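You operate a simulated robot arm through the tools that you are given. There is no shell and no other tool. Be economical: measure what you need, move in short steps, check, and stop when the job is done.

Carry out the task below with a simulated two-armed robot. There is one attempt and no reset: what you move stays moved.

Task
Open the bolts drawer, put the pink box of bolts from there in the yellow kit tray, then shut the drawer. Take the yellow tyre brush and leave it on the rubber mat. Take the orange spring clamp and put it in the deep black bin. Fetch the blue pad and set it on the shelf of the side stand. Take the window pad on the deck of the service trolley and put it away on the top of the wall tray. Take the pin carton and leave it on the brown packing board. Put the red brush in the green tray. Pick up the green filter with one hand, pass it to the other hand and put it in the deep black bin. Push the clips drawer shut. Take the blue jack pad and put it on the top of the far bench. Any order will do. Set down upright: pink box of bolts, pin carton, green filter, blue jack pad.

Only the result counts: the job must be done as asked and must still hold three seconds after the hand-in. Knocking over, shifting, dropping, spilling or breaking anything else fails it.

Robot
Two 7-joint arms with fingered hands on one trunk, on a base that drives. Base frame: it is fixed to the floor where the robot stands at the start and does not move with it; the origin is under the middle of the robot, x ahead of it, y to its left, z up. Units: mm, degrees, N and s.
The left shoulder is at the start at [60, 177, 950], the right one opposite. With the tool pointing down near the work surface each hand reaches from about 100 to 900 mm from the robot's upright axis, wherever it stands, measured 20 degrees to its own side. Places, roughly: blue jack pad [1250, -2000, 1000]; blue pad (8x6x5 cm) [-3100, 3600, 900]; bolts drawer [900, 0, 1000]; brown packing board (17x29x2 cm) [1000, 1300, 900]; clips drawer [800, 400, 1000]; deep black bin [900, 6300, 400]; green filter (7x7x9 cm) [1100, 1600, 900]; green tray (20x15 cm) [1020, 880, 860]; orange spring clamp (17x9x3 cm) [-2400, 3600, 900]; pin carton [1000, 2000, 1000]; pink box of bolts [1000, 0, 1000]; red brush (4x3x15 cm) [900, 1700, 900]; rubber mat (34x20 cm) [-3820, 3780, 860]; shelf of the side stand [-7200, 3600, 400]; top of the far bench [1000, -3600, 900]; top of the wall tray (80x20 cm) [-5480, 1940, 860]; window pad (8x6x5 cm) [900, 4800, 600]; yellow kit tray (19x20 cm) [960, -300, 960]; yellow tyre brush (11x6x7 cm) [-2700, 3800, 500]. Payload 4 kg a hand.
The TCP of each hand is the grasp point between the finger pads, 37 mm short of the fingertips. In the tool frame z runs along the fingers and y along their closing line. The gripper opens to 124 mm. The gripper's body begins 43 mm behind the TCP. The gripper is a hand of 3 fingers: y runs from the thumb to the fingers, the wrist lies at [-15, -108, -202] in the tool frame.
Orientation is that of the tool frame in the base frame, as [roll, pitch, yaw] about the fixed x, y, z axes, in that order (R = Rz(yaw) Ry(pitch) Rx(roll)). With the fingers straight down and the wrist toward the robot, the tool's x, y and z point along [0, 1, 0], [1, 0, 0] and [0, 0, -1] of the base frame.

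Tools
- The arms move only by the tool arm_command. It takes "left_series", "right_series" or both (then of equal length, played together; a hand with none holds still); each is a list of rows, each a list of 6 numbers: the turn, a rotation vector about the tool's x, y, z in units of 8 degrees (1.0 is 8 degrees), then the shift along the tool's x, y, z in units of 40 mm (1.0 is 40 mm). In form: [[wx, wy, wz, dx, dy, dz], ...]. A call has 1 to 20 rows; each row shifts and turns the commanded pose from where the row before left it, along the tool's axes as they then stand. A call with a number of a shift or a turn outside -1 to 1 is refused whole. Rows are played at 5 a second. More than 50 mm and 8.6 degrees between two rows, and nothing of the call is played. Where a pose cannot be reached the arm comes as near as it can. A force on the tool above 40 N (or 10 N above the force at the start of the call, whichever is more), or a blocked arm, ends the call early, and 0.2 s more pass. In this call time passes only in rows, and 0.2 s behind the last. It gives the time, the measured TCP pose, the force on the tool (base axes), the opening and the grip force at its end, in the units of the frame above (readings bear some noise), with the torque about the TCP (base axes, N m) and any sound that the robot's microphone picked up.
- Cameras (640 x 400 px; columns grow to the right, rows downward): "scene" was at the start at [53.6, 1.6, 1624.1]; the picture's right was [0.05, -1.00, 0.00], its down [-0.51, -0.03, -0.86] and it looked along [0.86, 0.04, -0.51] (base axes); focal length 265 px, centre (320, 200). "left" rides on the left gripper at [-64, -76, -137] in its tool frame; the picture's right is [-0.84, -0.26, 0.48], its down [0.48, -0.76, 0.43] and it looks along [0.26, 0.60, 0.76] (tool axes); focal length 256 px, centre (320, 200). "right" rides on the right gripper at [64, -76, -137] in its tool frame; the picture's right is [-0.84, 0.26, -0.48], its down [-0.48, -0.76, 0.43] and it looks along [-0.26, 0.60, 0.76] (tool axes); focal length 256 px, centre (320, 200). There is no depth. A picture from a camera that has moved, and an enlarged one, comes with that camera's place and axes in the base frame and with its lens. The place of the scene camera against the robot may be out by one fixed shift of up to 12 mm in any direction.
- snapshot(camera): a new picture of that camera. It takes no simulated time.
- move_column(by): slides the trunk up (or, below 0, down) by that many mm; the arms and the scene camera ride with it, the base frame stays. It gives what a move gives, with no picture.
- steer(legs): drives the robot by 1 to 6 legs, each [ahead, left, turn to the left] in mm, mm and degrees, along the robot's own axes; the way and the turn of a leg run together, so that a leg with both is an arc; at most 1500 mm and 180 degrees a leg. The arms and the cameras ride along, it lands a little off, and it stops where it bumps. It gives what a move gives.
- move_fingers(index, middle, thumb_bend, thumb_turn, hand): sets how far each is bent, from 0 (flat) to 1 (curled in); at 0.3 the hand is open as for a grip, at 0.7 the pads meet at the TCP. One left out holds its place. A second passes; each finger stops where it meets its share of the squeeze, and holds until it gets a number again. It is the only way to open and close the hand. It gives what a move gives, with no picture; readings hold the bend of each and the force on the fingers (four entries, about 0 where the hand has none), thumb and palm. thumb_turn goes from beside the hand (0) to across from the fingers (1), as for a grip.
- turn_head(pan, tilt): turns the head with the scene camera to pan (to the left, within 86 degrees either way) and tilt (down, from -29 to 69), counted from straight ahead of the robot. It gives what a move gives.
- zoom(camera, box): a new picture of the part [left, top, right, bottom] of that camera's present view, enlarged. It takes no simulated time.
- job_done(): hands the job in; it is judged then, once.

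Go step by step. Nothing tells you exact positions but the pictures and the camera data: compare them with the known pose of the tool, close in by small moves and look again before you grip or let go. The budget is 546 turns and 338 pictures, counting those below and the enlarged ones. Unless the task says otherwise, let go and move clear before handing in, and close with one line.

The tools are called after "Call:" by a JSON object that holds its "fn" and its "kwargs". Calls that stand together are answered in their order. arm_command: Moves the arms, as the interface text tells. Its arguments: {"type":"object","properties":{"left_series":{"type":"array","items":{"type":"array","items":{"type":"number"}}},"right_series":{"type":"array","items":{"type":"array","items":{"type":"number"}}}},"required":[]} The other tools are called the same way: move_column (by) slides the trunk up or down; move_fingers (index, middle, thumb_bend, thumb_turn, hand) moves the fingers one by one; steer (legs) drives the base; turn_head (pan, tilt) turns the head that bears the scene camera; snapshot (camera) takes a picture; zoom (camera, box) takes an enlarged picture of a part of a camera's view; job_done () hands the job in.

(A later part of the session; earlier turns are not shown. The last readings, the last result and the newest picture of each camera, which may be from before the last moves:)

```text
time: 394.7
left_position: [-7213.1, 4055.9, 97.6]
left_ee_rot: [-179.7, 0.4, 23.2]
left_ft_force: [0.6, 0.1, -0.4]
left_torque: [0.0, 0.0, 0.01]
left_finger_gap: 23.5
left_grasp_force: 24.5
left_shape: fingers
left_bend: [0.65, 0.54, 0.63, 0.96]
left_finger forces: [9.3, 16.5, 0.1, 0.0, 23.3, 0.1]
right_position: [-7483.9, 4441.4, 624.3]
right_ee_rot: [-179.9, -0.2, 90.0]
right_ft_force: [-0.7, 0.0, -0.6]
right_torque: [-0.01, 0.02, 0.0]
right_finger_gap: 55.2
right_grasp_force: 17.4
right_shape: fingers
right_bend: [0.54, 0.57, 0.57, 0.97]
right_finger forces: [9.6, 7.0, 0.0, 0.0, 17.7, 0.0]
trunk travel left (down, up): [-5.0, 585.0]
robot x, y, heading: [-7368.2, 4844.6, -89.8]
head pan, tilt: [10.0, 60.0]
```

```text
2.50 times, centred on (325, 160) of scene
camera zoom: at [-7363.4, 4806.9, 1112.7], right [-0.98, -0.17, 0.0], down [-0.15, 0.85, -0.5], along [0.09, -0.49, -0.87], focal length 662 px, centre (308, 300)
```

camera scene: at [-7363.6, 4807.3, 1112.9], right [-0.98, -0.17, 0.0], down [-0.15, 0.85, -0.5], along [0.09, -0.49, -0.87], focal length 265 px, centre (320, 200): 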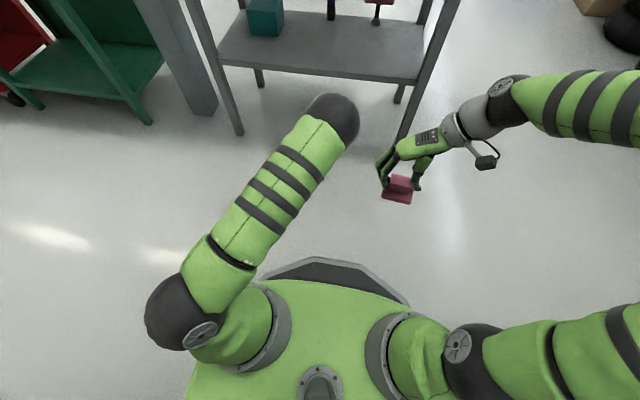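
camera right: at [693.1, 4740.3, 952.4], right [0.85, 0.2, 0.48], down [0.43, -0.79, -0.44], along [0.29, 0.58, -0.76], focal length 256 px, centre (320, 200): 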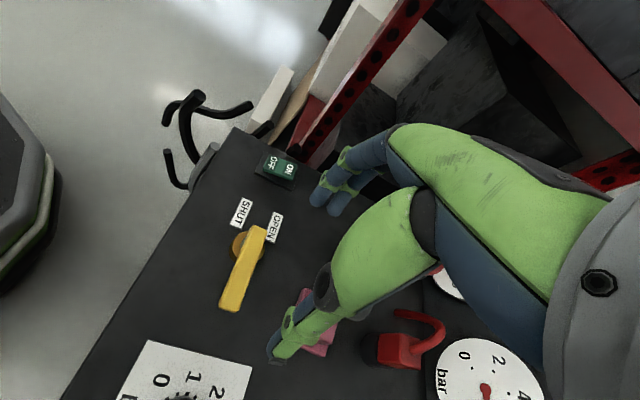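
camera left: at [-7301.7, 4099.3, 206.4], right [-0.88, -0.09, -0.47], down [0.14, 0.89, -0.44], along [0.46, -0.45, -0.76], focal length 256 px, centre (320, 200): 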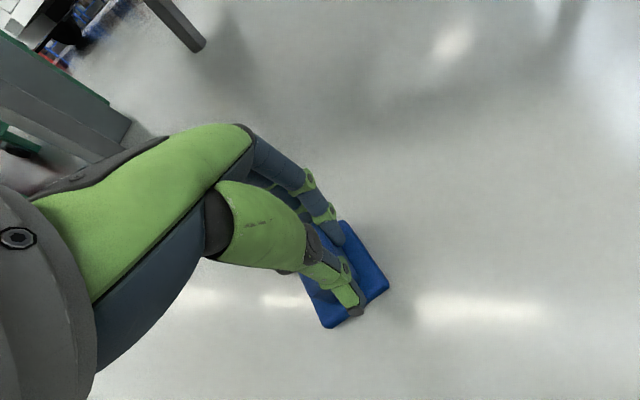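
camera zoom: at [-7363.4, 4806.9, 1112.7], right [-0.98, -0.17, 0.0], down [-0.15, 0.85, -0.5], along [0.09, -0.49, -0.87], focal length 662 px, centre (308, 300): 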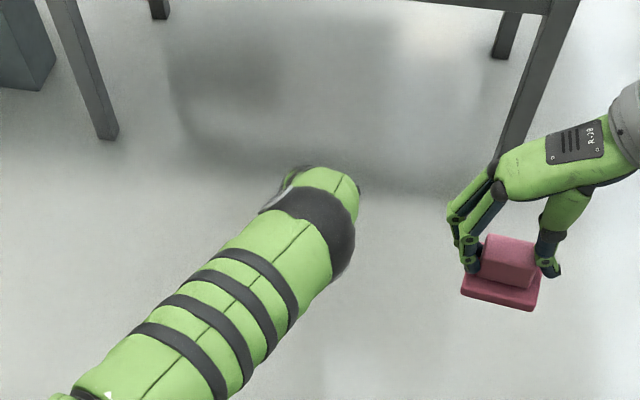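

The grip is diagonal on the block, so I set it back down and regrasp it properly.

Call:
{"fn": "arm_command", "kwargs": {"left_series": [[0, 0, 0, 0, 0, 0.5], [0, 0, 0, 0, 0, 0.24]]}}

Call:
{"fn": "move_fingers", "kwargs": {"hand": "left", "index": 0.35, "middle": 0.35, "thumb_bend": 0.35}}

Call:
{"fn": "arm_command", "kwargs": {"left_series": [[0, 0, 0, 0, 0, -0.9], [0, 0, 0, 0, 0, -0.9]]}}

Call:
{"fn": "zoom", "kwargs": {"camera": "left", "box": [260, 180, 460, 380]}}

```text
time: 395.3
left_position: [-7214.4, 4052.6, 71.0]
left_ee_rot: [-179.9, 0.4, 23.1]
left_ft_force: [0.2, 5.4, 9.1]
left_torque: [-0.05, -0.09, 0.0]
left_finger_gap: 23.5
left_grasp_force: 27.0
left_shape: fingers
left_bend: [0.65, 0.54, 0.63, 0.96]
left_finger forces: [9.5, 15.7, 0.0, 0.0, 28.4, 0.1]
right_position: [-7482.6, 4442.4, 626.7]
right_ee_rot: [-180.0, -0.1, 90.1]
right_ft_force: [-0.8, 0.2, -1.1]
right_torque: [0.04, 0.01, 0.0]
right_finger_gap: 55.3
right_grasp_force: 17.2
right_shape: fingers
right_bend: [0.54, 0.57, 0.57, 0.97]
right_finger forces: [9.4, 7.1, 0.0, 0.0, 17.6, 0.0]
trunk travel left (down, up): [-5.0, 585.0]
robot x, y, heading: [-7368.5, 4844.4, -90.0]
head pan, tilt: [10.0, 60.0]
```

```text
time: 396.3
left_position: [-7215.4, 4053.3, 69.6]
left_ee_rot: [-179.7, 0.4, 23.2]
left_ft_force: [0.4, 0.8, -0.1]
left_torque: [-0.02, 0.01, 0.01]
left_finger_gap: 108.1
left_grasp_force: 0.1
left_shape: fingers
left_bend: [0.35, 0.35, 0.35, 0.97]
left_finger forces: [0.0, 0.1, 0.0, 0.0, 0.1, 0.1]
right_position: [-7484.2, 4441.4, 624.6]
right_ee_rot: [-179.8, -0.2, 90.1]
right_ft_force: [-0.7, 0.2, -0.2]
right_torque: [-0.01, -0.02, -0.02]
right_finger_gap: 55.4
right_grasp_force: 16.3
right_shape: fingers
right_bend: [0.54, 0.57, 0.57, 0.97]
right_finger forces: [9.5, 7.1, 0.0, 0.1, 17.6, 0.0]
trunk travel left (down, up): [-5.0, 585.0]
robot x, y, heading: [-7367.4, 4847.7, -90.1]
head pan, tilt: [10.0, 60.0]
```

```text
time: 396.9
left_position: [-7213.7, 4051.1, 141.0]
left_ee_rot: [-179.8, 0.5, 23.0]
left_ft_force: [0.7, 0.2, -0.8]
left_torque: [-0.03, -0.03, -0.03]
left_finger_gap: 108.3
left_grasp_force: 0.0
left_shape: fingers
left_bend: [0.35, 0.35, 0.35, 0.97]
left_finger forces: [0.0, 0.0, 0.0, 0.0, 0.0, 0.1]
right_position: [-7483.9, 4442.4, 624.5]
right_ee_rot: [-179.9, -0.2, 90.0]
right_ft_force: [0.8, 0.1, -0.4]
right_torque: [0.02, -0.01, 0.01]
right_finger_gap: 55.5
right_grasp_force: 16.7
right_shape: fingers
right_bend: [0.54, 0.57, 0.57, 0.97]
right_finger forces: [9.5, 7.1, 0.0, 0.0, 17.6, 0.0]
trunk travel left (down, up): [-5.0, 585.0]
robot x, y, heading: [-7372.7, 4846.3, -90.0]
head pan, tilt: [10.0, 60.0]
```

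```text
2.00 times, centred on (360, 280) of left
camera zoom: at [-7300.3, 4098.1, 279.0], right [-0.88, -0.09, -0.48], down [0.14, 0.89, -0.43], along [0.46, -0.45, -0.77], focal length 512 px, centre (240, 40)
```

zoom: 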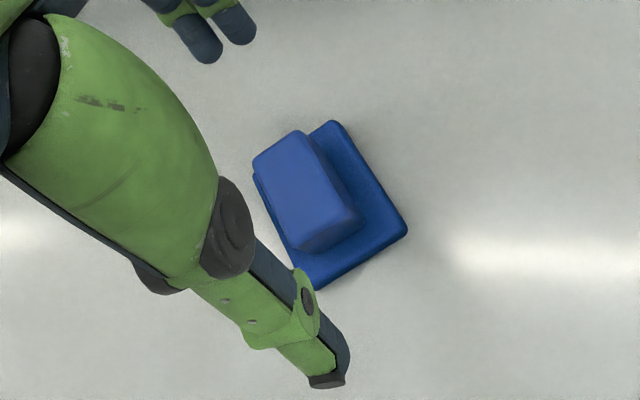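

Call:
{"fn": "arm_command", "kwargs": {"left_series": [[0, 0, -0.6, 0, 0, 0], [0, 0, -0.6, 0.1, 0.1, 0], [0, 0, 0, 0.06, 0.07, 0.6]]}}

Call:
{"fn": "zoom", "kwargs": {"camera": "left", "box": [240, 180, 440, 380]}}

```text
time: 397.7
left_position: [-7204.3, 4049.1, 117.9]
left_ee_rot: [-179.7, 0.4, 32.8]
left_ft_force: [-0.6, -0.8, 0.1]
left_torque: [-0.01, -0.01, -0.02]
left_finger_gap: 108.2
left_grasp_force: 0.1
left_shape: fingers
left_bend: [0.35, 0.35, 0.35, 0.98]
left_finger forces: [0.0, 0.0, 0.0, 0.0, 0.0, 0.1]
right_position: [-7483.4, 4444.0, 625.3]
right_ee_rot: [-179.9, -0.2, 90.0]
right_ft_force: [-0.2, -0.2, -0.9]
right_torque: [-0.02, 0.0, -0.01]
right_finger_gap: 55.5
right_grasp_force: 16.9
right_shape: fingers
right_bend: [0.54, 0.57, 0.57, 0.97]
right_finger forces: [9.4, 7.0, 0.0, 0.0, 17.6, 0.0]
trunk travel left (down, up): [-5.0, 585.0]
robot x, y, heading: [-7368.0, 4845.3, -90.0]
head pan, tilt: [10.0, 60.0]
```

```text
2.00 times, centred on (340, 280) of left
camera zoom: at [-7299.1, 4079.8, 255.2], right [-0.85, -0.24, -0.48], down [-0.01, 0.9, -0.43], along [0.53, -0.36, -0.76], focal length 512 px, centre (280, 40)
```

zoom: 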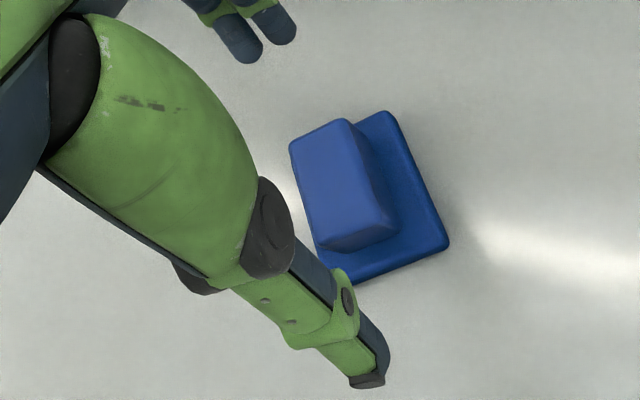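

Call:
{"fn": "arm_command", "kwargs": {"left_series": [[0, 0, 0, 0, 0, 0.6], [0, 0, 0, 0, 0, 0.65]]}}

Call:
{"fn": "move_fingers", "kwargs": {"hand": "left", "index": 0.66, "middle": 0.66, "thumb_bend": 0.66}}

Call:
{"fn": "arm_command", "kwargs": {"left_series": [[0, 0, 0, 0, 0, -0.3], [0, 0, 0, 0, 0, -0.7], [0, 0, 0, 0, 0, -0.7]]}}

Call:
{"fn": "zoom", "kwargs": {"camera": "left", "box": [240, 180, 440, 380]}}

```text
time: 398.3
left_position: [-7204.0, 4049.3, 67.8]
left_ee_rot: [-179.7, 0.5, 32.8]
left_ft_force: [0.3, -0.2, -0.2]
left_torque: [0.0, 0.01, 0.01]
left_finger_gap: 108.2
left_grasp_force: 0.0
left_shape: fingers
left_bend: [0.35, 0.35, 0.35, 0.98]
left_finger forces: [0.1, 0.0, 0.1, 0.0, 0.0, 0.0]
right_position: [-7482.8, 4442.3, 624.4]
right_ee_rot: [-179.9, -0.2, 90.1]
right_ft_force: [1.1, -0.5, -0.5]
right_torque: [0.0, 0.0, 0.02]
right_finger_gap: 55.3
right_grasp_force: 17.1
right_shape: fingers
right_bend: [0.54, 0.57, 0.57, 0.97]
right_finger forces: [9.5, 7.0, 0.1, 0.0, 17.6, 0.1]
trunk travel left (down, up): [-5.0, 585.0]
robot x, y, heading: [-7371.6, 4850.7, -90.1]
head pan, tilt: [10.0, 60.0]
```

```text
time: 399.3
left_position: [-7205.0, 4050.2, 68.8]
left_ee_rot: [-179.7, 0.3, 32.8]
left_ft_force: [2.2, -0.2, 8.7]
left_torque: [-0.34, -0.27, -0.05]
left_finger_gap: 53.5
left_grasp_force: 25.7
left_shape: fingers
left_bend: [0.56, 0.57, 0.57, 0.96]
left_finger forces: [13.3, 13.0, 0.1, 0.1, 25.2, 0.0]
right_position: [-7483.0, 4442.8, 625.5]
right_ee_rot: [-179.9, -0.2, 90.1]
right_ft_force: [0.4, -0.4, -0.9]
right_torque: [-0.02, -0.03, 0.01]
right_finger_gap: 55.6
right_grasp_force: 17.0
right_shape: fingers
right_bend: [0.54, 0.57, 0.57, 0.97]
right_finger forces: [9.6, 7.0, 0.0, 0.1, 17.6, 0.0]
trunk travel left (down, up): [-5.0, 585.0]
robot x, y, heading: [-7368.3, 4846.0, -89.8]
head pan, tilt: [10.0, 60.0]
```

```text
time: 400.1
left_position: [-7205.2, 4047.4, 138.4]
left_ee_rot: [-179.7, 0.4, 32.6]
left_ft_force: [-0.6, -1.3, -1.5]
left_torque: [0.03, 0.0, -0.01]
left_finger_gap: 53.0
left_grasp_force: 24.4
left_shape: fingers
left_bend: [0.56, 0.57, 0.58, 0.96]
left_finger forces: [12.9, 11.6, 0.0, 0.1, 24.7, 0.0]
right_position: [-7483.6, 4442.9, 623.1]
right_ee_rot: [-179.9, -0.3, 90.1]
right_ft_force: [0.0, 0.4, -1.0]
right_torque: [0.03, 0.0, 0.0]
right_finger_gap: 55.6
right_grasp_force: 16.7
right_shape: fingers
right_bend: [0.54, 0.57, 0.57, 0.97]
right_finger forces: [9.4, 7.0, 0.0, 0.0, 17.5, 0.1]
trunk travel left (down, up): [-5.0, 585.0]
robot x, y, heading: [-7369.0, 4845.0, -89.9]
head pan, tilt: [10.0, 60.0]
```

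```text
2.00 times, centred on (340, 280) of left
camera zoom: at [-7299.4, 4078.3, 275.0], right [-0.85, -0.24, -0.48], down [-0.01, 0.9, -0.43], along [0.53, -0.36, -0.77], focal length 512 px, centre (280, 40)
```

zoom: 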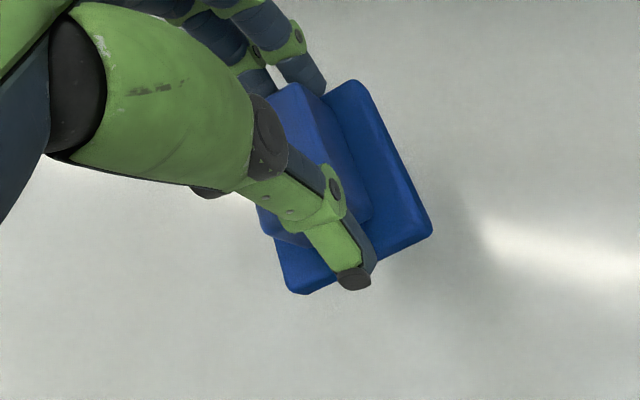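

Solid grip now. From two views the shelf edge is at y≈3850, z≈455, so I raise to clear it properly, retract, drive in and approach again.

Call:
{"fn": "move_column", "kwargs": {"by": 70}}

Call:
{"fn": "arm_command", "kwargs": {"left_series": [[0, 0, 0, 0, 0, -0.95], [0, 0, 0, 0, 0, -0.95], [0, 0, 0, 0, 0, -0.95], [0, 0, 0, 0, 0, -0.95], [0, 0, 0, 0, 0, -0.95], [0, 0, 0, 0, 0, -0.95], [0, 0, 0, 0, 0, -0.95], [0, 0, 0, 0, 0, -0.95], [0, 0, 0, 0, 0, -0.95], [0, 0, 0, 0.5, -0.8, -0.3], [0, 0, 0, 0.5, -0.8, 0], [0, 0, 0, 0.5, -0.8, 0], [0, 0, 0, 0.5, -0.8, 0], [0, 0, 0, 0.5, -0.8, 0], [0, 0, 0, 0.5, -0.8, 0]]}}

Call:
{"fn": "steer", "kwargs": {"legs": [[320, 0, 0]]}}

Call:
{"fn": "turn_head", "kwargs": {"pan": 0, "tilt": 35}}

Call:
{"fn": "snapshot", "kwargs": {"camera": "scene"}}

Call:
{"fn": "snapshot", "kwargs": {"camera": "left"}}

```text
time: 401.2
left_position: [-7204.6, 4048.7, 207.8]
left_ee_rot: [-179.8, 0.4, 32.7]
left_ft_force: [-0.5, -0.1, -0.5]
left_torque: [0.01, 0.0, -0.02]
left_finger_gap: 53.1
left_grasp_force: 24.6
left_shape: fingers
left_bend: [0.56, 0.57, 0.58, 0.96]
left_finger forces: [12.8, 11.5, 0.0, 0.0, 24.8, 0.1]
right_position: [-7483.5, 4442.6, 694.6]
right_ee_rot: [-179.9, -0.2, 90.1]
right_ft_force: [0.5, -0.6, -0.7]
right_torque: [0.02, -0.01, 0.0]
right_finger_gap: 55.3
right_grasp_force: 17.1
right_shape: fingers
right_bend: [0.54, 0.57, 0.57, 0.97]
right_finger forces: [9.5, 7.0, 0.1, 0.1, 17.6, 0.1]
trunk travel left (down, up): [-75.0, 515.0]
robot x, y, heading: [-7369.3, 4850.6, -90.1]
head pan, tilt: [10.0, 60.0]
```

```text
time: 404.4
left_position: [-7205.2, 4274.7, 559.1]
left_ee_rot: [-179.7, 0.4, 32.6]
left_ft_force: [-0.5, -0.3, -0.6]
left_torque: [0.01, 0.02, 0.0]
left_finger_gap: 52.8
left_grasp_force: 24.7
left_shape: fingers
left_bend: [0.56, 0.57, 0.58, 0.96]
left_finger forces: [12.8, 11.5, 0.0, 0.0, 24.7, 0.0]
right_position: [-7483.2, 4441.8, 694.8]
right_ee_rot: [-179.9, -0.3, 90.1]
right_ft_force: [0.5, 0.4, -0.5]
right_torque: [0.0, -0.01, -0.01]
right_finger_gap: 55.5
right_grasp_force: 16.2
right_shape: fingers
right_bend: [0.54, 0.57, 0.57, 0.97]
right_finger forces: [9.5, 7.1, 0.0, 0.1, 17.6, 0.0]
trunk travel left (down, up): [-75.0, 515.0]
robot x, y, heading: [-7369.9, 4844.7, -90.1]
head pan, tilt: [10.0, 60.0]
```

```text
time: 406.5
left_position: [-7206.4, 3949.8, 558.6]
left_ee_rot: [-179.7, 0.4, 32.5]
left_ft_force: [0.1, -0.1, -0.2]
left_torque: [0.01, 0.01, -0.04]
left_finger_gap: 52.8
left_grasp_force: 24.2
left_shape: fingers
left_bend: [0.56, 0.57, 0.58, 0.96]
left_finger forces: [12.8, 11.4, 0.0, 0.1, 24.7, 0.1]
right_position: [-7484.6, 4118.1, 694.9]
right_ee_rot: [-179.9, -0.3, 89.8]
right_ft_force: [-1.1, 0.1, -1.0]
right_torque: [0.04, -0.01, 0.0]
right_finger_gap: 55.2
right_grasp_force: 17.0
right_shape: fingers
right_bend: [0.54, 0.57, 0.57, 0.97]
right_finger forces: [9.5, 7.1, 0.0, 0.0, 17.6, 0.0]
trunk travel left (down, up): [-75.0, 515.0]
robot x, y, heading: [-7368.1, 4526.0, -90.5]
head pan, tilt: [10.0, 60.0]
```

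```text
time: 407.4
left_position: [-7207.3, 3950.7, 558.9]
left_ee_rot: [-179.7, 0.4, 32.4]
left_ft_force: [0.0, 0.8, -0.1]
left_torque: [0.01, -0.01, -0.01]
left_finger_gap: 52.8
left_grasp_force: 24.0
left_shape: fingers
left_bend: [0.56, 0.57, 0.58, 0.96]
left_finger forces: [12.7, 11.4, 0.1, 0.0, 24.6, 0.1]
right_position: [-7485.0, 4118.7, 695.7]
right_ee_rot: [-179.8, -0.2, 89.8]
right_ft_force: [0.7, 0.8, -1.1]
right_torque: [0.0, 0.0, 0.0]
right_finger_gap: 55.2
right_grasp_force: 16.8
right_shape: fingers
right_bend: [0.54, 0.57, 0.57, 0.97]
right_finger forces: [9.5, 7.0, 0.0, 0.0, 17.7, 0.2]
trunk travel left (down, up): [-75.0, 515.0]
robot x, y, heading: [-7368.5, 4521.0, -90.1]
head pan, tilt: [0.0, 35.0]
```

```text
126 pictures are left
camera scene: at [-7375.4, 4460.8, 1217.1], right [-1.0, 0.0, 0.0], down [0.0, 0.57, -0.82], along [0.0, -0.82, -0.57], focal length 265 px, centre (320, 200)
```

scene: 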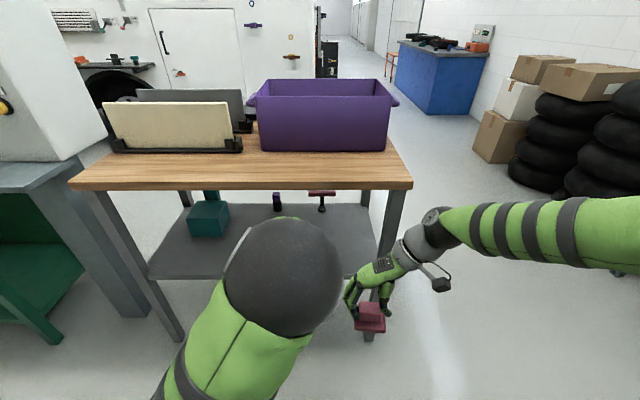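

```text
125 pictures are left
camera left: at [-7301.6, 3980.0, 696.5], right [-0.85, -0.23, -0.48], down [-0.01, 0.9, -0.43], along [0.53, -0.37, -0.77], focal length 256 px, centre (320, 200)
```

left: 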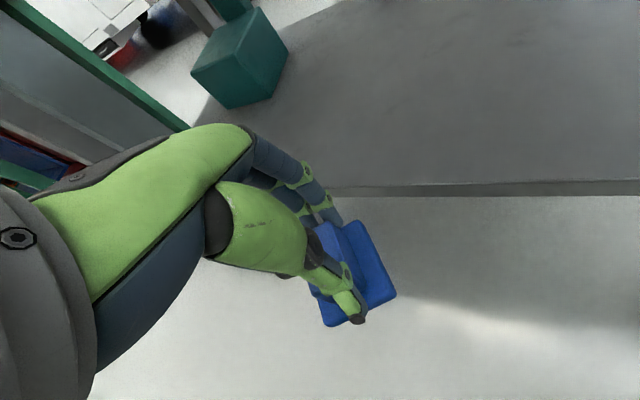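

Call:
{"fn": "arm_command", "kwargs": {"left_series": [[0, 0, 0, -0.442, 0.7, 0.05], [0, 0, 0, -0.442, 0.7, 0.05], [0, 0, 0, -0.442, 0.7, 0.05]]}}

Call:
{"fn": "snapshot", "kwargs": {"camera": "left"}}

Call:
{"fn": "snapshot", "kwargs": {"camera": "scene"}}

```text
time: 408.2
left_position: [-7206.4, 3851.5, 555.3]
left_ee_rot: [-179.8, 0.4, 32.5]
left_ft_force: [0.0, -0.7, -1.2]
left_torque: [-0.05, 0.0, -0.02]
left_finger_gap: 52.6
left_grasp_force: 24.7
left_shape: fingers
left_bend: [0.56, 0.57, 0.58, 0.96]
left_finger forces: [13.0, 11.4, 0.1, 0.0, 24.7, 0.0]
right_position: [-7484.4, 4118.4, 694.8]
right_ee_rot: [-179.9, -0.2, 89.9]
right_ft_force: [-0.6, 0.5, -0.8]
right_torque: [-0.03, 0.02, 0.01]
right_finger_gap: 55.5
right_grasp_force: 17.1
right_shape: fingers
right_bend: [0.54, 0.57, 0.57, 0.97]
right_finger forces: [9.5, 7.0, 0.0, 0.0, 17.6, 0.1]
trunk travel left (down, up): [-75.0, 515.0]
robot x, y, heading: [-7370.0, 4522.5, -90.0]
head pan, tilt: [0.0, 35.0]
```

```text
124 pictures are left
camera left: at [-7300.3, 3880.7, 692.4], right [-0.85, -0.23, -0.48], down [0.0, 0.9, -0.43], along [0.53, -0.37, -0.77], focal length 256 px, centre (320, 200)
```

left: 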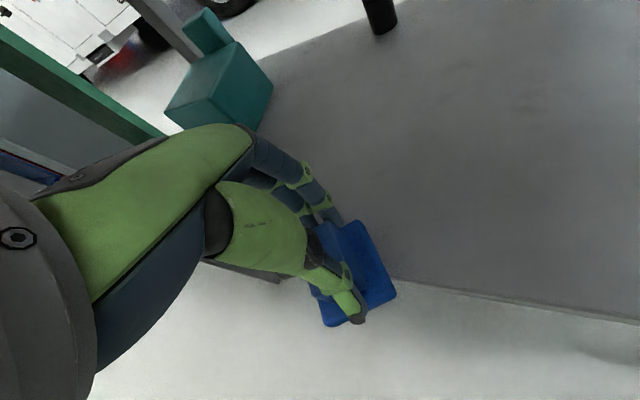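

```text
123 pictures are left
camera scene: at [-7375.5, 4460.9, 1217.2], right [-1.0, 0.0, 0.0], down [0.0, 0.57, -0.82], along [0.0, -0.82, -0.57], focal length 265 px, centre (320, 200)
```

scene: 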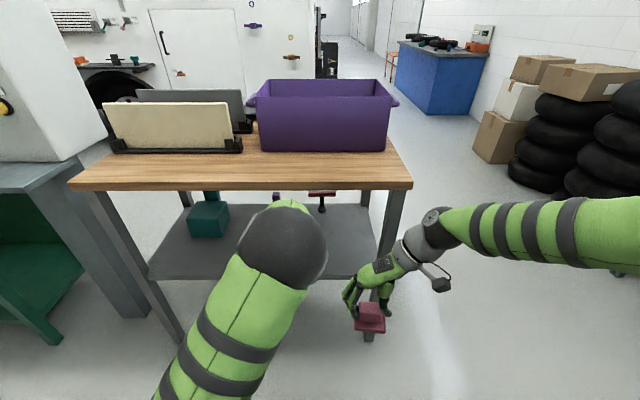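

Call:
{"fn": "arm_command", "kwargs": {"left_series": [[0, 0, 0, -0.5, 0.7, 0.05], [0, 0, 0, -0.5, 0.7, 0.05]]}}

Call:
{"fn": "arm_command", "kwargs": {"left_series": [[0, 0, 0, 0, 0, 0.3]]}}

Call:
{"fn": "snapshot", "kwargs": {"camera": "left"}}

```text
time: 408.8
left_position: [-7209.0, 3781.2, 550.5]
left_ee_rot: [-179.7, 0.4, 32.7]
left_ft_force: [-1.0, -0.5, -0.3]
left_torque: [0.01, -0.01, 0.0]
left_finger_gap: 52.8
left_grasp_force: 24.4
left_shape: fingers
left_bend: [0.56, 0.57, 0.58, 0.96]
left_finger forces: [13.0, 11.3, 0.2, 0.1, 24.7, 0.0]
right_position: [-7485.7, 4118.7, 696.6]
right_ee_rot: [-179.8, -0.2, 89.9]
right_ft_force: [0.3, 0.2, -0.7]
right_torque: [-0.03, -0.02, 0.0]
right_finger_gap: 55.2
right_grasp_force: 16.9
right_shape: fingers
right_bend: [0.54, 0.57, 0.57, 0.97]
right_finger forces: [9.5, 6.9, 0.1, 0.2, 17.6, 0.1]
trunk travel left (down, up): [-75.0, 515.0]
robot x, y, heading: [-7369.6, 4520.0, -90.0]
head pan, tilt: [0.0, 35.0]
```

```text
time: 409.2
left_position: [-7211.5, 3782.4, 536.1]
left_ee_rot: [-179.8, 0.4, 32.5]
left_ft_force: [-0.7, 0.0, -0.2]
left_torque: [0.02, 0.02, -0.02]
left_finger_gap: 52.6
left_grasp_force: 24.6
left_shape: fingers
left_bend: [0.56, 0.57, 0.58, 0.96]
left_finger forces: [13.0, 11.4, 0.0, 0.0, 24.7, 0.1]
right_position: [-7483.9, 4119.6, 696.8]
right_ee_rot: [-179.9, -0.2, 89.9]
right_ft_force: [-0.1, 0.5, -0.6]
right_torque: [0.01, 0.03, 0.02]
right_finger_gap: 55.4
right_grasp_force: 17.2
right_shape: fingers
right_bend: [0.54, 0.57, 0.57, 0.97]
right_finger forces: [9.6, 6.9, 0.0, 0.0, 17.7, 0.0]
trunk travel left (down, up): [-75.0, 515.0]
robot x, y, heading: [-7370.1, 4523.1, -90.0]
head pan, tilt: [0.0, 35.0]
```

```text
122 pictures are left
camera left: at [-7304.6, 3811.8, 674.7], right [-0.85, -0.23, -0.48], down [-0.01, 0.9, -0.43], along [0.53, -0.37, -0.77], focal length 256 px, centre (320, 200)
```

left: 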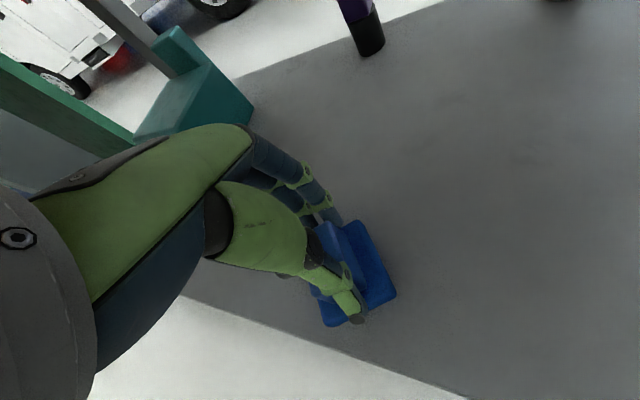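

Call:
{"fn": "arm_command", "kwargs": {"left_series": [[0, 0, 0, -0.2, 0.32, 0.1], [0, 0, 0, 0, 0, 0.2]]}}

Call:
{"fn": "arm_command", "kwargs": {"left_series": [[0, 0, 0, 0, 0, 0.15]]}}

```text
time: 409.8
left_position: [-7210.4, 3767.3, 526.0]
left_ee_rot: [-179.7, 0.3, 32.5]
left_ft_force: [-0.3, 0.0, -0.2]
left_torque: [0.04, 0.04, -0.05]
left_finger_gap: 52.8
left_grasp_force: 25.1
left_shape: fingers
left_bend: [0.56, 0.57, 0.58, 0.96]
left_finger forces: [12.9, 11.4, 0.0, 0.1, 24.7, 0.1]
right_position: [-7486.0, 4119.9, 695.9]
right_ee_rot: [-180.0, -0.2, 89.9]
right_ft_force: [0.1, 0.0, -0.4]
right_torque: [0.02, 0.0, -0.01]
right_finger_gap: 55.4
right_grasp_force: 16.9
right_shape: fingers
right_bend: [0.54, 0.57, 0.57, 0.97]
right_finger forces: [9.4, 7.0, 0.1, 0.0, 17.6, 0.1]
trunk travel left (down, up): [-75.0, 515.0]
robot x, y, heading: [-7366.7, 4518.4, -89.9]
head pan, tilt: [0.0, 35.0]
```

```text
time: 410.2
left_position: [-7210.8, 3767.1, 519.4]
left_ee_rot: [-179.8, 0.5, 32.5]
left_ft_force: [-1.9, 0.0, 5.1]
left_torque: [-0.07, -0.07, -0.01]
left_finger_gap: 53.1
left_grasp_force: 25.4
left_shape: fingers
left_bend: [0.56, 0.57, 0.58, 0.96]
left_finger forces: [12.5, 11.7, 0.1, 0.1, 26.1, 0.0]
right_position: [-7485.7, 4118.6, 695.2]
right_ee_rot: [-179.9, -0.2, 89.9]
right_ft_force: [-0.6, 0.3, 0.0]
right_torque: [-0.02, -0.01, -0.02]
right_finger_gap: 55.4
right_grasp_force: 17.3
right_shape: fingers
right_bend: [0.54, 0.57, 0.57, 0.97]
right_finger forces: [9.4, 7.0, 0.0, 0.0, 17.6, 0.0]
trunk travel left (down, up): [-75.0, 515.0]
robot x, y, heading: [-7369.5, 4522.9, -90.2]
head pan, tilt: [0.0, 35.0]
```

Contact with the shelf. I release and withdraw back, up and out.

Call:
{"fn": "move_fingers", "kwargs": {"hand": "left", "index": 0.4, "middle": 0.4, "thumb_bend": 0.4}}

Call:
{"fn": "arm_command", "kwargs": {"left_series": [[0, 0, 0, 0, 0, -0.5], [0, 0, 0, 0, 0, -0.7], [0, 0, 0, 0.442, -0.7, -0.3], [0, 0, 0, 0.442, -0.7, -0.3], [0, 0, 0, 0.442, -0.7, 0], [0, 0, 0, 0.442, -0.7, 0], [0, 0, 0, 0.442, -0.7, 0], [0, 0, 0, 0.442, -0.7, 0], [0, 0, 0, 0.442, -0.7, 0], [0, 0, 0, 0.442, -0.7, 0]]}}

Call:
{"fn": "snapshot", "kwargs": {"camera": "left"}}

```text
time: 411.2
left_position: [-7210.8, 3767.6, 518.7]
left_ee_rot: [-179.6, 0.4, 32.6]
left_ft_force: [-1.0, -0.5, -0.8]
left_torque: [-0.01, -0.03, 0.02]
left_finger_gap: 92.8
left_grasp_force: 0.0
left_shape: fingers
left_bend: [0.4, 0.4, 0.4, 0.97]
left_finger forces: [0.0, 0.0, 0.0, 0.0, 0.0, 0.0]
right_position: [-7483.2, 4119.3, 695.1]
right_ee_rot: [-179.8, -0.3, 89.8]
right_ft_force: [-0.1, -1.4, -1.0]
right_torque: [-0.02, -0.02, 0.0]
right_finger_gap: 55.3
right_grasp_force: 16.9
right_shape: fingers
right_bend: [0.54, 0.57, 0.57, 0.97]
right_finger forces: [9.5, 7.0, 0.0, 0.0, 17.6, 0.0]
trunk travel left (down, up): [-75.0, 515.0]
robot x, y, heading: [-7366.1, 4523.8, -89.9]
head pan, tilt: [0.0, 35.0]
```

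```text
time: 413.4
left_position: [-7210.6, 4031.6, 591.8]
left_ee_rot: [-179.7, 0.4, 32.6]
left_ft_force: [-0.1, -0.1, -0.4]
left_torque: [0.01, 0.01, 0.03]
left_finger_gap: 93.2
left_grasp_force: 0.1
left_shape: fingers
left_bend: [0.4, 0.4, 0.4, 0.98]
left_finger forces: [0.0, 0.0, 0.1, 0.1, 0.0, 0.1]
right_position: [-7484.0, 4118.4, 695.8]
right_ee_rot: [-179.9, -0.2, 90.0]
right_ft_force: [-0.1, 0.9, -1.1]
right_torque: [0.01, -0.01, -0.02]
right_finger_gap: 55.2
right_grasp_force: 17.1
right_shape: fingers
right_bend: [0.54, 0.57, 0.57, 0.97]
right_finger forces: [9.5, 7.0, 0.0, 0.0, 17.6, 0.0]
trunk travel left (down, up): [-75.0, 515.0]
robot x, y, heading: [-7367.6, 4519.2, -90.0]
head pan, tilt: [0.0, 35.0]
```

```text
121 pictures are left
camera left: at [-7304.8, 4062.4, 730.0], right [-0.85, -0.23, -0.48], down [-0.01, 0.9, -0.43], along [0.53, -0.37, -0.77], focal length 256 px, centre (320, 200)
```

left: 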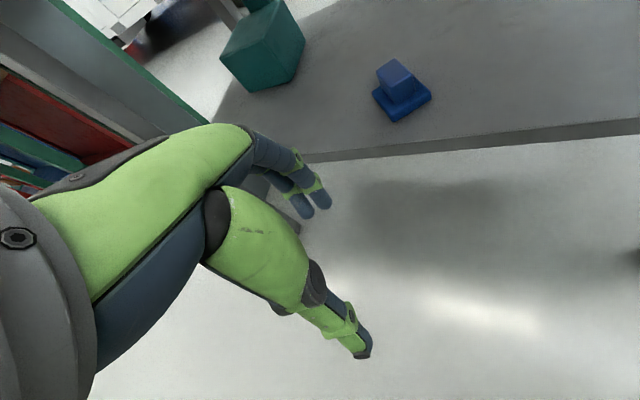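

The blue pad sits on the side stand's shelf. Now the window pad: I raise the trunk, straighten the left hand and go around the west end of the row to the other side.

Call:
{"fn": "move_column", "kwargs": {"by": 400}}

Call:
{"fn": "arm_command", "kwargs": {"left_series": [[0, 0, 0.82, 0, -0.3, -0.8], [0, 0, 0.82, 0, -0.3, -0.8], [0, 0, 0.82, 0, -0.3, -0.8], [0, 0, 0.82, 0, -0.3, -0.8], [0, 0, 0.82, 0, 0, -0.5]]}}

Call:
{"fn": "steer", "kwargs": {"legs": [[-150, 0, 0], [0, -680, 0]]}}

Call:
{"fn": "turn_head", "kwargs": {"pan": 0, "tilt": 28}}

Call:
{"fn": "snapshot", "kwargs": {"camera": "scene"}}

```text
time: 417.3
left_position: [-7210.2, 4031.7, 992.2]
left_ee_rot: [-179.7, 0.4, 32.6]
left_ft_force: [-0.3, 0.8, 0.5]
left_torque: [0.02, 0.0, 0.0]
left_finger_gap: 93.1
left_grasp_force: 0.1
left_shape: fingers
left_bend: [0.4, 0.4, 0.4, 0.98]
left_finger forces: [0.0, 0.1, 0.0, 0.0, 0.0, 0.0]
right_position: [-7484.2, 4119.0, 1094.6]
right_ee_rot: [-179.9, -0.3, 89.9]
right_ft_force: [0.0, -0.1, -0.5]
right_torque: [-0.03, -0.02, -0.05]
right_finger_gap: 55.0
right_grasp_force: 17.1
right_shape: fingers
right_bend: [0.54, 0.57, 0.57, 0.97]
right_finger forces: [9.5, 7.0, 0.0, 0.0, 17.6, 0.1]
trunk travel left (down, up): [-475.0, 115.0]
robot x, y, heading: [-7367.8, 4522.6, -90.1]
head pan, tilt: [0.0, 35.0]
```

```text
time: 418.5
left_position: [-7227.1, 4076.0, 1141.0]
left_ee_rot: [-179.9, 0.5, -0.4]
left_ft_force: [0.2, -0.6, 0.1]
left_torque: [0.04, 0.0, -0.01]
left_finger_gap: 93.1
left_grasp_force: 0.1
left_shape: fingers
left_bend: [0.4, 0.4, 0.4, 0.98]
left_finger forces: [0.0, 0.0, 0.0, 0.1, 0.0, 0.1]
right_position: [-7485.0, 4119.2, 1095.2]
right_ee_rot: [-179.8, -0.2, 89.9]
right_ft_force: [0.4, 0.2, -0.3]
right_torque: [-0.03, 0.01, 0.01]
right_finger_gap: 55.2
right_grasp_force: 16.7
right_shape: fingers
right_bend: [0.54, 0.57, 0.57, 0.97]
right_finger forces: [9.4, 7.0, 0.0, 0.1, 17.6, 0.0]
trunk travel left (down, up): [-475.0, 115.0]
robot x, y, heading: [-7365.0, 4523.9, -90.0]
head pan, tilt: [0.0, 35.0]
```

```text
time: 423.2
left_position: [-7910.9, 4229.0, 1141.4]
left_ee_rot: [-180.0, 0.5, -0.4]
left_ft_force: [0.3, 0.1, 0.4]
left_torque: [0.0, -0.03, 0.0]
left_finger_gap: 92.9
left_grasp_force: 0.0
left_shape: fingers
left_bend: [0.4, 0.4, 0.4, 0.98]
left_finger forces: [0.0, 0.0, 0.1, 0.0, 0.0, 0.0]
right_position: [-8168.0, 4272.6, 1095.4]
right_ee_rot: [-179.9, -0.2, 89.7]
right_ft_force: [-1.3, 0.0, 0.4]
right_torque: [-0.02, -0.06, -0.04]
right_finger_gap: 55.2
right_grasp_force: 17.4
right_shape: fingers
right_bend: [0.55, 0.57, 0.57, 0.97]
right_finger forces: [9.4, 7.0, 0.1, 0.0, 17.6, 0.0]
trunk travel left (down, up): [-475.0, 115.0]
robot x, y, heading: [-8049.2, 4676.1, -90.5]
head pan, tilt: [0.0, 35.0]
```

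```text
time: 423.9
left_position: [-7910.2, 4228.7, 1141.3]
left_ee_rot: [179.9, 0.6, -0.3]
left_ft_force: [0.3, 0.0, -0.3]
left_torque: [0.02, 0.0, 0.0]
left_finger_gap: 93.3
left_grasp_force: 0.1
left_shape: fingers
left_bend: [0.4, 0.4, 0.4, 0.98]
left_finger forces: [0.1, 0.0, 0.0, 0.0, 0.0, 0.0]
right_position: [-8166.1, 4273.1, 1096.1]
right_ee_rot: [-179.9, -0.2, 89.8]
right_ft_force: [-0.6, 0.2, 0.4]
right_torque: [0.01, 0.02, 0.0]
right_finger_gap: 55.2
right_grasp_force: 17.2
right_shape: fingers
right_bend: [0.55, 0.57, 0.57, 0.97]
right_finger forces: [9.4, 7.0, 0.1, 0.0, 17.7, 0.1]
trunk travel left (down, up): [-475.0, 115.0]
robot x, y, heading: [-8049.0, 4674.3, -90.2]
head pan, tilt: [0.0, 28.0]
```

```text
120 pictures are left
camera scene: at [-8056.6, 4611.2, 1628.1], right [-1.0, 0.0, 0.0], down [0.0, 0.47, -0.88], along [0.0, -0.88, -0.47], focal length 265 px, centre (320, 200)
```

scene: 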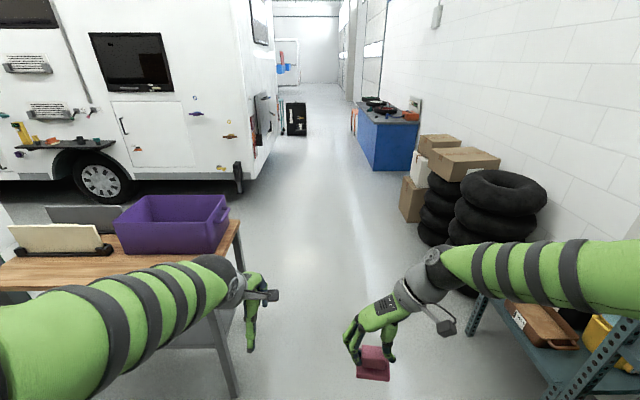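

Call:
{"fn": "steer", "kwargs": {"legs": [[900, 25, 0], [950, 0, 0], [0, 1200, 0], [0, 1100, 0]]}}

Call:
{"fn": "snapshot", "kwargs": {"camera": "scene"}}

```text
time: 444.0
left_position: [-5632.9, 2360.0, 1141.0]
left_ee_rot: [-179.9, 0.6, 0.2]
left_ft_force: [0.7, 0.3, 0.4]
left_torque: [0.0, 0.02, 0.0]
left_finger_gap: 93.1
left_grasp_force: 0.1
left_shape: fingers
left_bend: [0.4, 0.4, 0.4, 0.98]
left_finger forces: [0.0, 0.0, 0.0, 0.0, 0.0, 0.0]
right_position: [-5889.9, 2399.7, 1096.4]
right_ee_rot: [-179.9, -0.1, 90.5]
right_ft_force: [0.4, -0.1, -1.6]
right_torque: [0.02, -0.01, 0.0]
right_finger_gap: 55.3
right_grasp_force: 17.2
right_shape: fingers
right_bend: [0.55, 0.57, 0.57, 0.97]
right_finger forces: [9.3, 7.0, 0.1, 0.0, 17.6, 0.0]
trunk travel left (down, up): [-475.0, 115.0]
robot x, y, heading: [-5777.6, 2805.9, -89.9]
head pan, tilt: [0.0, 28.0]
```

```text
119 pictures are left
camera scene: at [-5782.9, 2739.9, 1628.1], right [-1.0, -0.01, 0.0], down [0.0, 0.47, -0.88], along [0.01, -0.88, -0.47], focal length 265 px, centre (320, 200)
```

scene: 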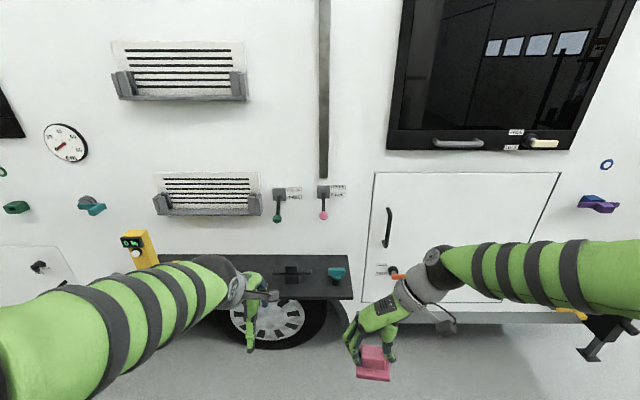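

Call:
{"fn": "arm_command", "kwargs": {"left_series": [[0, 0, 0, 0.9, -0.5, -0.5], [0, 0, 0, 0.9, -0.5, -0.5], [0, 0, 0, 0.9, -0.5, -0.5], [0, 0, 0, 0.9, -0.3, -0.3]]}}

Call:
{"fn": "turn_head", "kwargs": {"pan": 15, "tilt": 35}}

Call:
{"fn": "snapshot", "kwargs": {"camera": "scene"}}

Call:
{"fn": "zoom", "kwargs": {"camera": "scene", "box": [200, 150, 480, 300]}}

```text
time: 445.0
left_position: [-5486.8, 2431.9, 1211.6]
left_ee_rot: [-179.9, 0.4, 0.1]
left_ft_force: [-0.9, -0.2, -0.4]
left_torque: [0.0, 0.03, 0.0]
left_finger_gap: 92.9
left_grasp_force: 0.1
left_shape: fingers
left_bend: [0.4, 0.4, 0.4, 0.98]
left_finger forces: [0.0, 0.0, 0.0, 0.1, 0.1, 0.0]
right_position: [-5889.3, 2400.4, 1094.8]
right_ee_rot: [-179.9, -0.2, 90.4]
right_ft_force: [0.1, -0.1, -1.2]
right_torque: [-0.03, -0.02, 0.0]
right_finger_gap: 55.0
right_grasp_force: 16.7
right_shape: fingers
right_bend: [0.55, 0.57, 0.57, 0.97]
right_finger forces: [9.4, 7.0, 0.0, 0.1, 17.7, 0.0]
trunk travel left (down, up): [-475.0, 115.0]
robot x, y, heading: [-5777.7, 2804.0, -89.8]
head pan, tilt: [0.0, 28.0]
```

```text
time: 445.8
left_position: [-5488.6, 2431.2, 1212.1]
left_ee_rot: [180.0, 0.5, 0.3]
left_ft_force: [-0.2, 0.0, 0.4]
left_torque: [0.02, -0.01, 0.0]
left_finger_gap: 93.1
left_grasp_force: 0.2
left_shape: fingers
left_bend: [0.4, 0.4, 0.4, 0.98]
left_finger forces: [0.0, 0.0, 0.0, 0.0, 0.0, 0.0]
right_position: [-5890.2, 2399.9, 1096.2]
right_ee_rot: [-179.9, -0.1, 90.5]
right_ft_force: [0.3, 0.0, 0.1]
right_torque: [-0.01, -0.01, 0.0]
right_finger_gap: 55.3
right_grasp_force: 16.9
right_shape: fingers
right_bend: [0.55, 0.57, 0.57, 0.97]
right_finger forces: [9.4, 7.0, 0.0, 0.0, 17.6, 0.1]
trunk travel left (down, up): [-475.0, 115.0]
robot x, y, heading: [-5778.3, 2803.4, -89.8]
head pan, tilt: [15.0, 35.0]
```

```text
118 pictures are left
camera scene: at [-5760.6, 2746.1, 1617.2], right [-0.96, -0.26, 0.0], down [-0.15, 0.55, -0.82], along [0.22, -0.79, -0.57], focal length 265 px, centre (320, 200)
```

scene: 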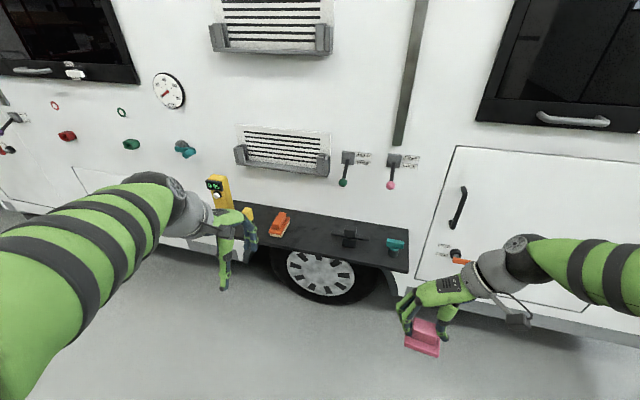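

```text
2.29 times, centred on (340, 225) of scene
camera zoom: at [-5760.6, 2746.1, 1617.2], right [-0.96, -0.26, 0.0], down [-0.15, 0.55, -0.82], along [0.22, -0.79, -0.57], focal length 605 px, centre (274, 143)
```

zoom: 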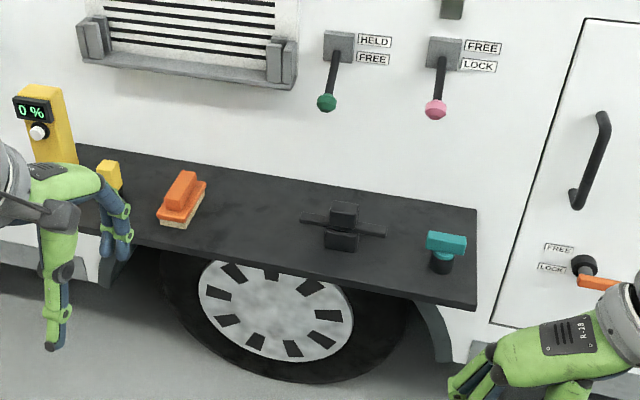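

The tray has a free spot between the orange brush and the black clamp, at about [-5494, 1930]. I drive over and extend the right hand above it.

Call:
{"fn": "steer", "kwargs": {"legs": [[0, 284, 0], [135, 0, 0]]}}

Call:
{"fn": "arm_command", "kwargs": {"right_series": [[0, 0, 0, -0.9, 0.311, 0.2], [0, 0, 0, -0.9, 0.311, 0.2], [0, 0, 0, -0.9, 0.311, 0.2], [0, 0, 0, -0.9, 0.311, 0.2], [0, 0, 0, -0.9, 0.311, 0.2], [0, 0, 0, -0.9, 0.311, 0.2], [0, 0, 0, -0.9, 0.311, 0.2], [0, 0, 0, -0.9, 0.311, 0.2]]}}

Call:
{"fn": "turn_head", "kwargs": {"pan": 0, "tilt": 40}}

Call:
{"fn": "snapshot", "kwargs": {"camera": "scene"}}

Call:
{"fn": "snapshot", "kwargs": {"camera": "right"}}

```text
time: 448.6
left_position: [-5207.9, 2298.6, 1212.5]
left_ee_rot: [-179.9, 0.5, 0.5]
left_ft_force: [0.2, 0.2, 0.2]
left_torque: [0.01, -0.03, 0.01]
left_finger_gap: 93.1
left_grasp_force: 0.1
left_shape: fingers
left_bend: [0.4, 0.4, 0.4, 0.98]
left_finger forces: [0.0, 0.0, 0.0, 0.1, 0.1, 0.1]
right_position: [-5609.2, 2264.3, 1094.9]
right_ee_rot: [-179.9, -0.3, 90.5]
right_ft_force: [-0.3, -0.6, -0.9]
right_torque: [0.02, -0.01, -0.02]
right_finger_gap: 55.4
right_grasp_force: 16.6
right_shape: fingers
right_bend: [0.55, 0.57, 0.57, 0.97]
right_finger forces: [9.4, 7.1, 0.0, 0.0, 17.6, 0.1]
trunk travel left (down, up): [-475.0, 115.0]
robot x, y, heading: [-5495.2, 2672.5, -89.4]
head pan, tilt: [15.0, 35.0]
```

```text
time: 450.4
left_position: [-5208.0, 2297.7, 1212.9]
left_ee_rot: [-179.9, 0.5, 0.4]
left_ft_force: [0.7, -0.3, -0.4]
left_torque: [0.03, -0.02, -0.03]
left_finger_gap: 93.3
left_grasp_force: 0.1
left_shape: fingers
left_bend: [0.4, 0.4, 0.4, 0.98]
left_finger forces: [0.0, 0.1, 0.1, 0.0, 0.1, 0.0]
right_position: [-5507.4, 1975.9, 1029.4]
right_ee_rot: [-179.9, -0.4, 90.5]
right_ft_force: [-0.6, -0.9, -1.0]
right_torque: [0.01, 0.01, 0.03]
right_finger_gap: 55.1
right_grasp_force: 17.2
right_shape: fingers
right_bend: [0.55, 0.57, 0.57, 0.97]
right_finger forces: [9.5, 7.1, 0.0, 0.0, 17.5, 0.1]
trunk travel left (down, up): [-475.0, 115.0]
robot x, y, heading: [-5496.4, 2668.8, -89.6]
head pan, tilt: [15.0, 35.0]
```

```text
time: 451.2
left_position: [-5207.2, 2298.1, 1212.5]
left_ee_rot: [180.0, 0.5, 0.4]
left_ft_force: [0.8, -0.2, 0.3]
left_torque: [-0.01, 0.02, 0.04]
left_finger_gap: 93.0
left_grasp_force: 0.0
left_shape: fingers
left_bend: [0.4, 0.4, 0.4, 0.98]
left_finger forces: [0.0, 0.0, 0.1, 0.1, 0.1, 0.0]
right_position: [-5507.8, 1978.3, 1029.8]
right_ee_rot: [-179.9, -0.2, 90.5]
right_ft_force: [0.1, -0.4, 0.4]
right_torque: [0.0, 0.03, 0.0]
right_finger_gap: 55.3
right_grasp_force: 16.9
right_shape: fingers
right_bend: [0.55, 0.57, 0.57, 0.97]
right_finger forces: [9.5, 7.0, 0.0, 0.1, 17.5, 0.0]
trunk travel left (down, up): [-475.0, 115.0]
robot x, y, heading: [-5497.4, 2673.8, -89.4]
head pan, tilt: [0.0, 40.0]
```

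```text
116 pictures are left
camera scene: at [-5503.7, 2611.9, 1609.6], right [-1.0, -0.01, 0.0], down [-0.01, 0.64, -0.77], along [0.01, -0.77, -0.64], focal length 265 px, centre (320, 200)
```

scene: 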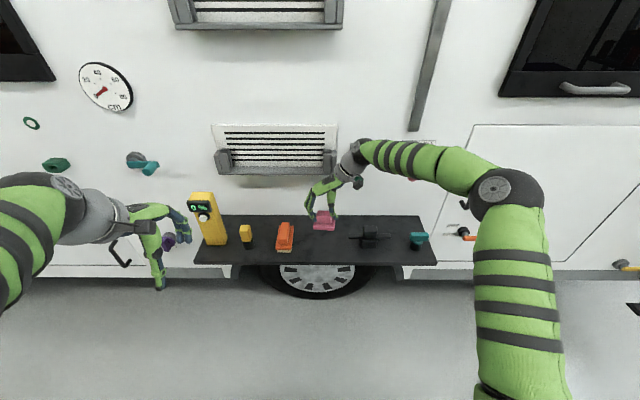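

```text
115 pictures are left
camera right: at [-5582.9, 2042.3, 1166.6], right [0.27, -0.84, 0.48], down [-0.76, -0.49, -0.44], along [0.6, -0.25, -0.76], focal length 256 px, centre (320, 200)
```

right: 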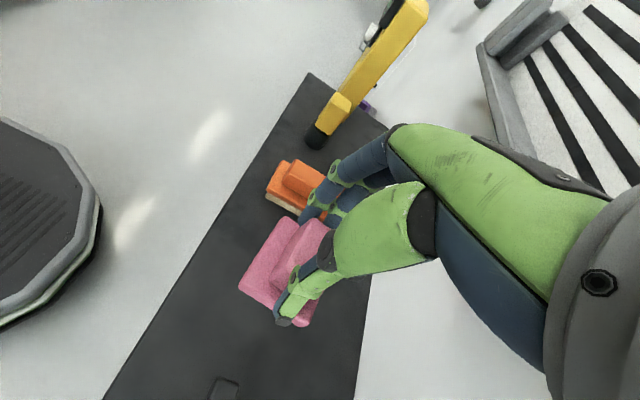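

Call:
{"fn": "arm_command", "kwargs": {"right_series": [[0, 0, 0, -0.5, 0.1, 0.7], [0, 0, 0, -0.5, 0.1, 0.7]]}}

Call:
{"fn": "snapshot", "kwargs": {"camera": "right"}}

Call:
{"fn": "zoom", "kwargs": {"camera": "scene", "box": [250, 150, 430, 280]}}

```text
time: 451.8
left_position: [-5207.4, 2299.7, 1213.1]
left_ee_rot: [-179.9, 0.5, 0.4]
left_ft_force: [1.0, -0.9, -0.9]
left_torque: [0.01, 0.03, -0.02]
left_finger_gap: 93.2
left_grasp_force: 0.1
left_shape: fingers
left_bend: [0.4, 0.4, 0.4, 0.98]
left_finger forces: [0.0, 0.1, 0.0, 0.1, 0.0, 0.0]
right_position: [-5495.7, 1940.8, 974.1]
right_ee_rot: [-179.9, -0.2, 90.6]
right_ft_force: [-0.6, -0.3, -0.7]
right_torque: [-0.06, 0.03, 0.01]
right_finger_gap: 55.2
right_grasp_force: 16.6
right_shape: fingers
right_bend: [0.55, 0.57, 0.57, 0.97]
right_finger forces: [9.5, 7.1, 0.0, 0.1, 17.6, 0.1]
trunk travel left (down, up): [-475.0, 115.0]
robot x, y, heading: [-5498.7, 2673.4, -89.3]
head pan, tilt: [0.0, 40.0]
```

```text
114 pictures are left
camera right: at [-5571.0, 2004.1, 1111.5], right [0.27, -0.84, 0.48], down [-0.76, -0.49, -0.44], along [0.6, -0.25, -0.76], focal length 256 px, centre (320, 200)
```

right: 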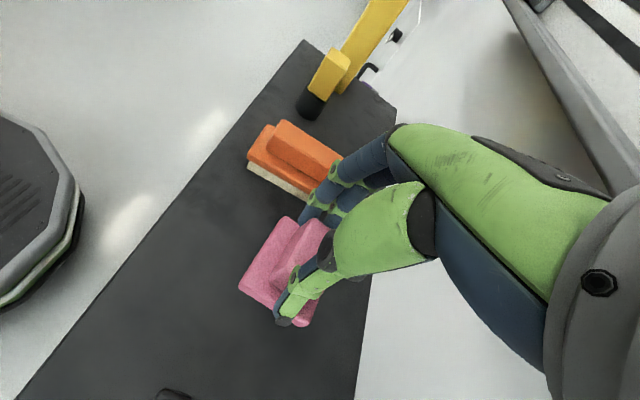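

```text
3.08 times, centred on (340, 215) of scene
camera zoom: at [-5502.7, 2612.9, 1609.9], right [-1.0, -0.01, 0.0], down [-0.01, 0.64, -0.77], along [0.01, -0.77, -0.64], focal length 815 px, centre (258, 154)
```

zoom: 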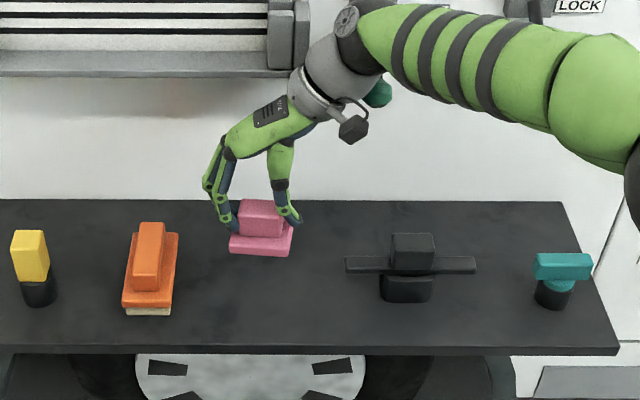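

Call:
{"fn": "arm_command", "kwargs": {"right_series": [[0, 0, 0, 0.2, 0, 0.5], [0, 0, 0, 0, 0, 0.4]]}}

Call:
{"fn": "arm_command", "kwargs": {"right_series": [[0, 0, 0, 0, 0, 0.2]]}}

Call:
{"fn": "zoom", "kwargs": {"camera": "scene", "box": [250, 150, 430, 280]}}

```text
time: 452.4
left_position: [-5202.5, 2305.3, 1214.9]
left_ee_rot: [179.7, 0.7, 0.5]
left_ft_force: [-0.2, -0.2, -0.4]
left_torque: [-0.01, -0.02, 0.01]
left_finger_gap: 93.1
left_grasp_force: 0.1
left_shape: fingers
left_bend: [0.4, 0.4, 0.4, 0.98]
left_finger forces: [0.1, 0.0, 0.1, 0.0, 0.0, 0.0]
right_position: [-5485.3, 1952.3, 952.8]
right_ee_rot: [179.8, 0.8, 91.1]
right_ft_force: [-0.2, -0.4, -0.2]
right_torque: [0.0, 0.0, -0.03]
right_finger_gap: 54.8
right_grasp_force: 17.0
right_shape: fingers
right_bend: [0.55, 0.57, 0.57, 0.97]
right_finger forces: [9.3, 7.1, 0.1, 0.0, 17.7, 0.0]
trunk travel left (down, up): [-475.0, 115.0]
robot x, y, heading: [-5496.6, 2673.4, -89.4]
head pan, tilt: [0.0, 40.0]
```

```text
time: 452.8
left_position: [-5201.1, 2306.3, 1215.2]
left_ee_rot: [179.6, 0.7, 0.4]
left_ft_force: [0.2, -0.5, 0.6]
left_torque: [0.02, -0.01, -0.02]
left_finger_gap: 93.2
left_grasp_force: 0.0
left_shape: fingers
left_bend: [0.4, 0.4, 0.4, 0.98]
left_finger forces: [0.0, 0.0, 0.0, 0.1, 0.0, 0.0]
right_position: [-5483.1, 1954.2, 948.7]
right_ee_rot: [179.7, 1.1, 91.4]
right_ft_force: [0.8, 0.3, 0.1]
right_torque: [0.03, -0.02, -0.02]
right_finger_gap: 55.0
right_grasp_force: 17.1
right_shape: fingers
right_bend: [0.55, 0.57, 0.57, 0.97]
right_finger forces: [9.4, 7.1, 0.0, 0.1, 17.6, 0.0]
trunk travel left (down, up): [-475.0, 115.0]
robot x, y, heading: [-5498.3, 2670.1, -89.4]
head pan, tilt: [0.0, 40.0]
```

```text
3.08 times, centred on (340, 215) of scene
camera zoom: at [-5496.6, 2622.2, 1610.5], right [-1.0, -0.01, 0.0], down [-0.01, 0.64, -0.77], along [0.01, -0.77, -0.64], focal length 815 px, centre (258, 154)
```

zoom: 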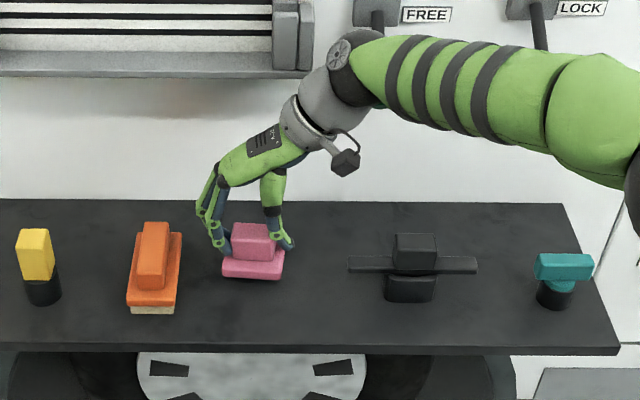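

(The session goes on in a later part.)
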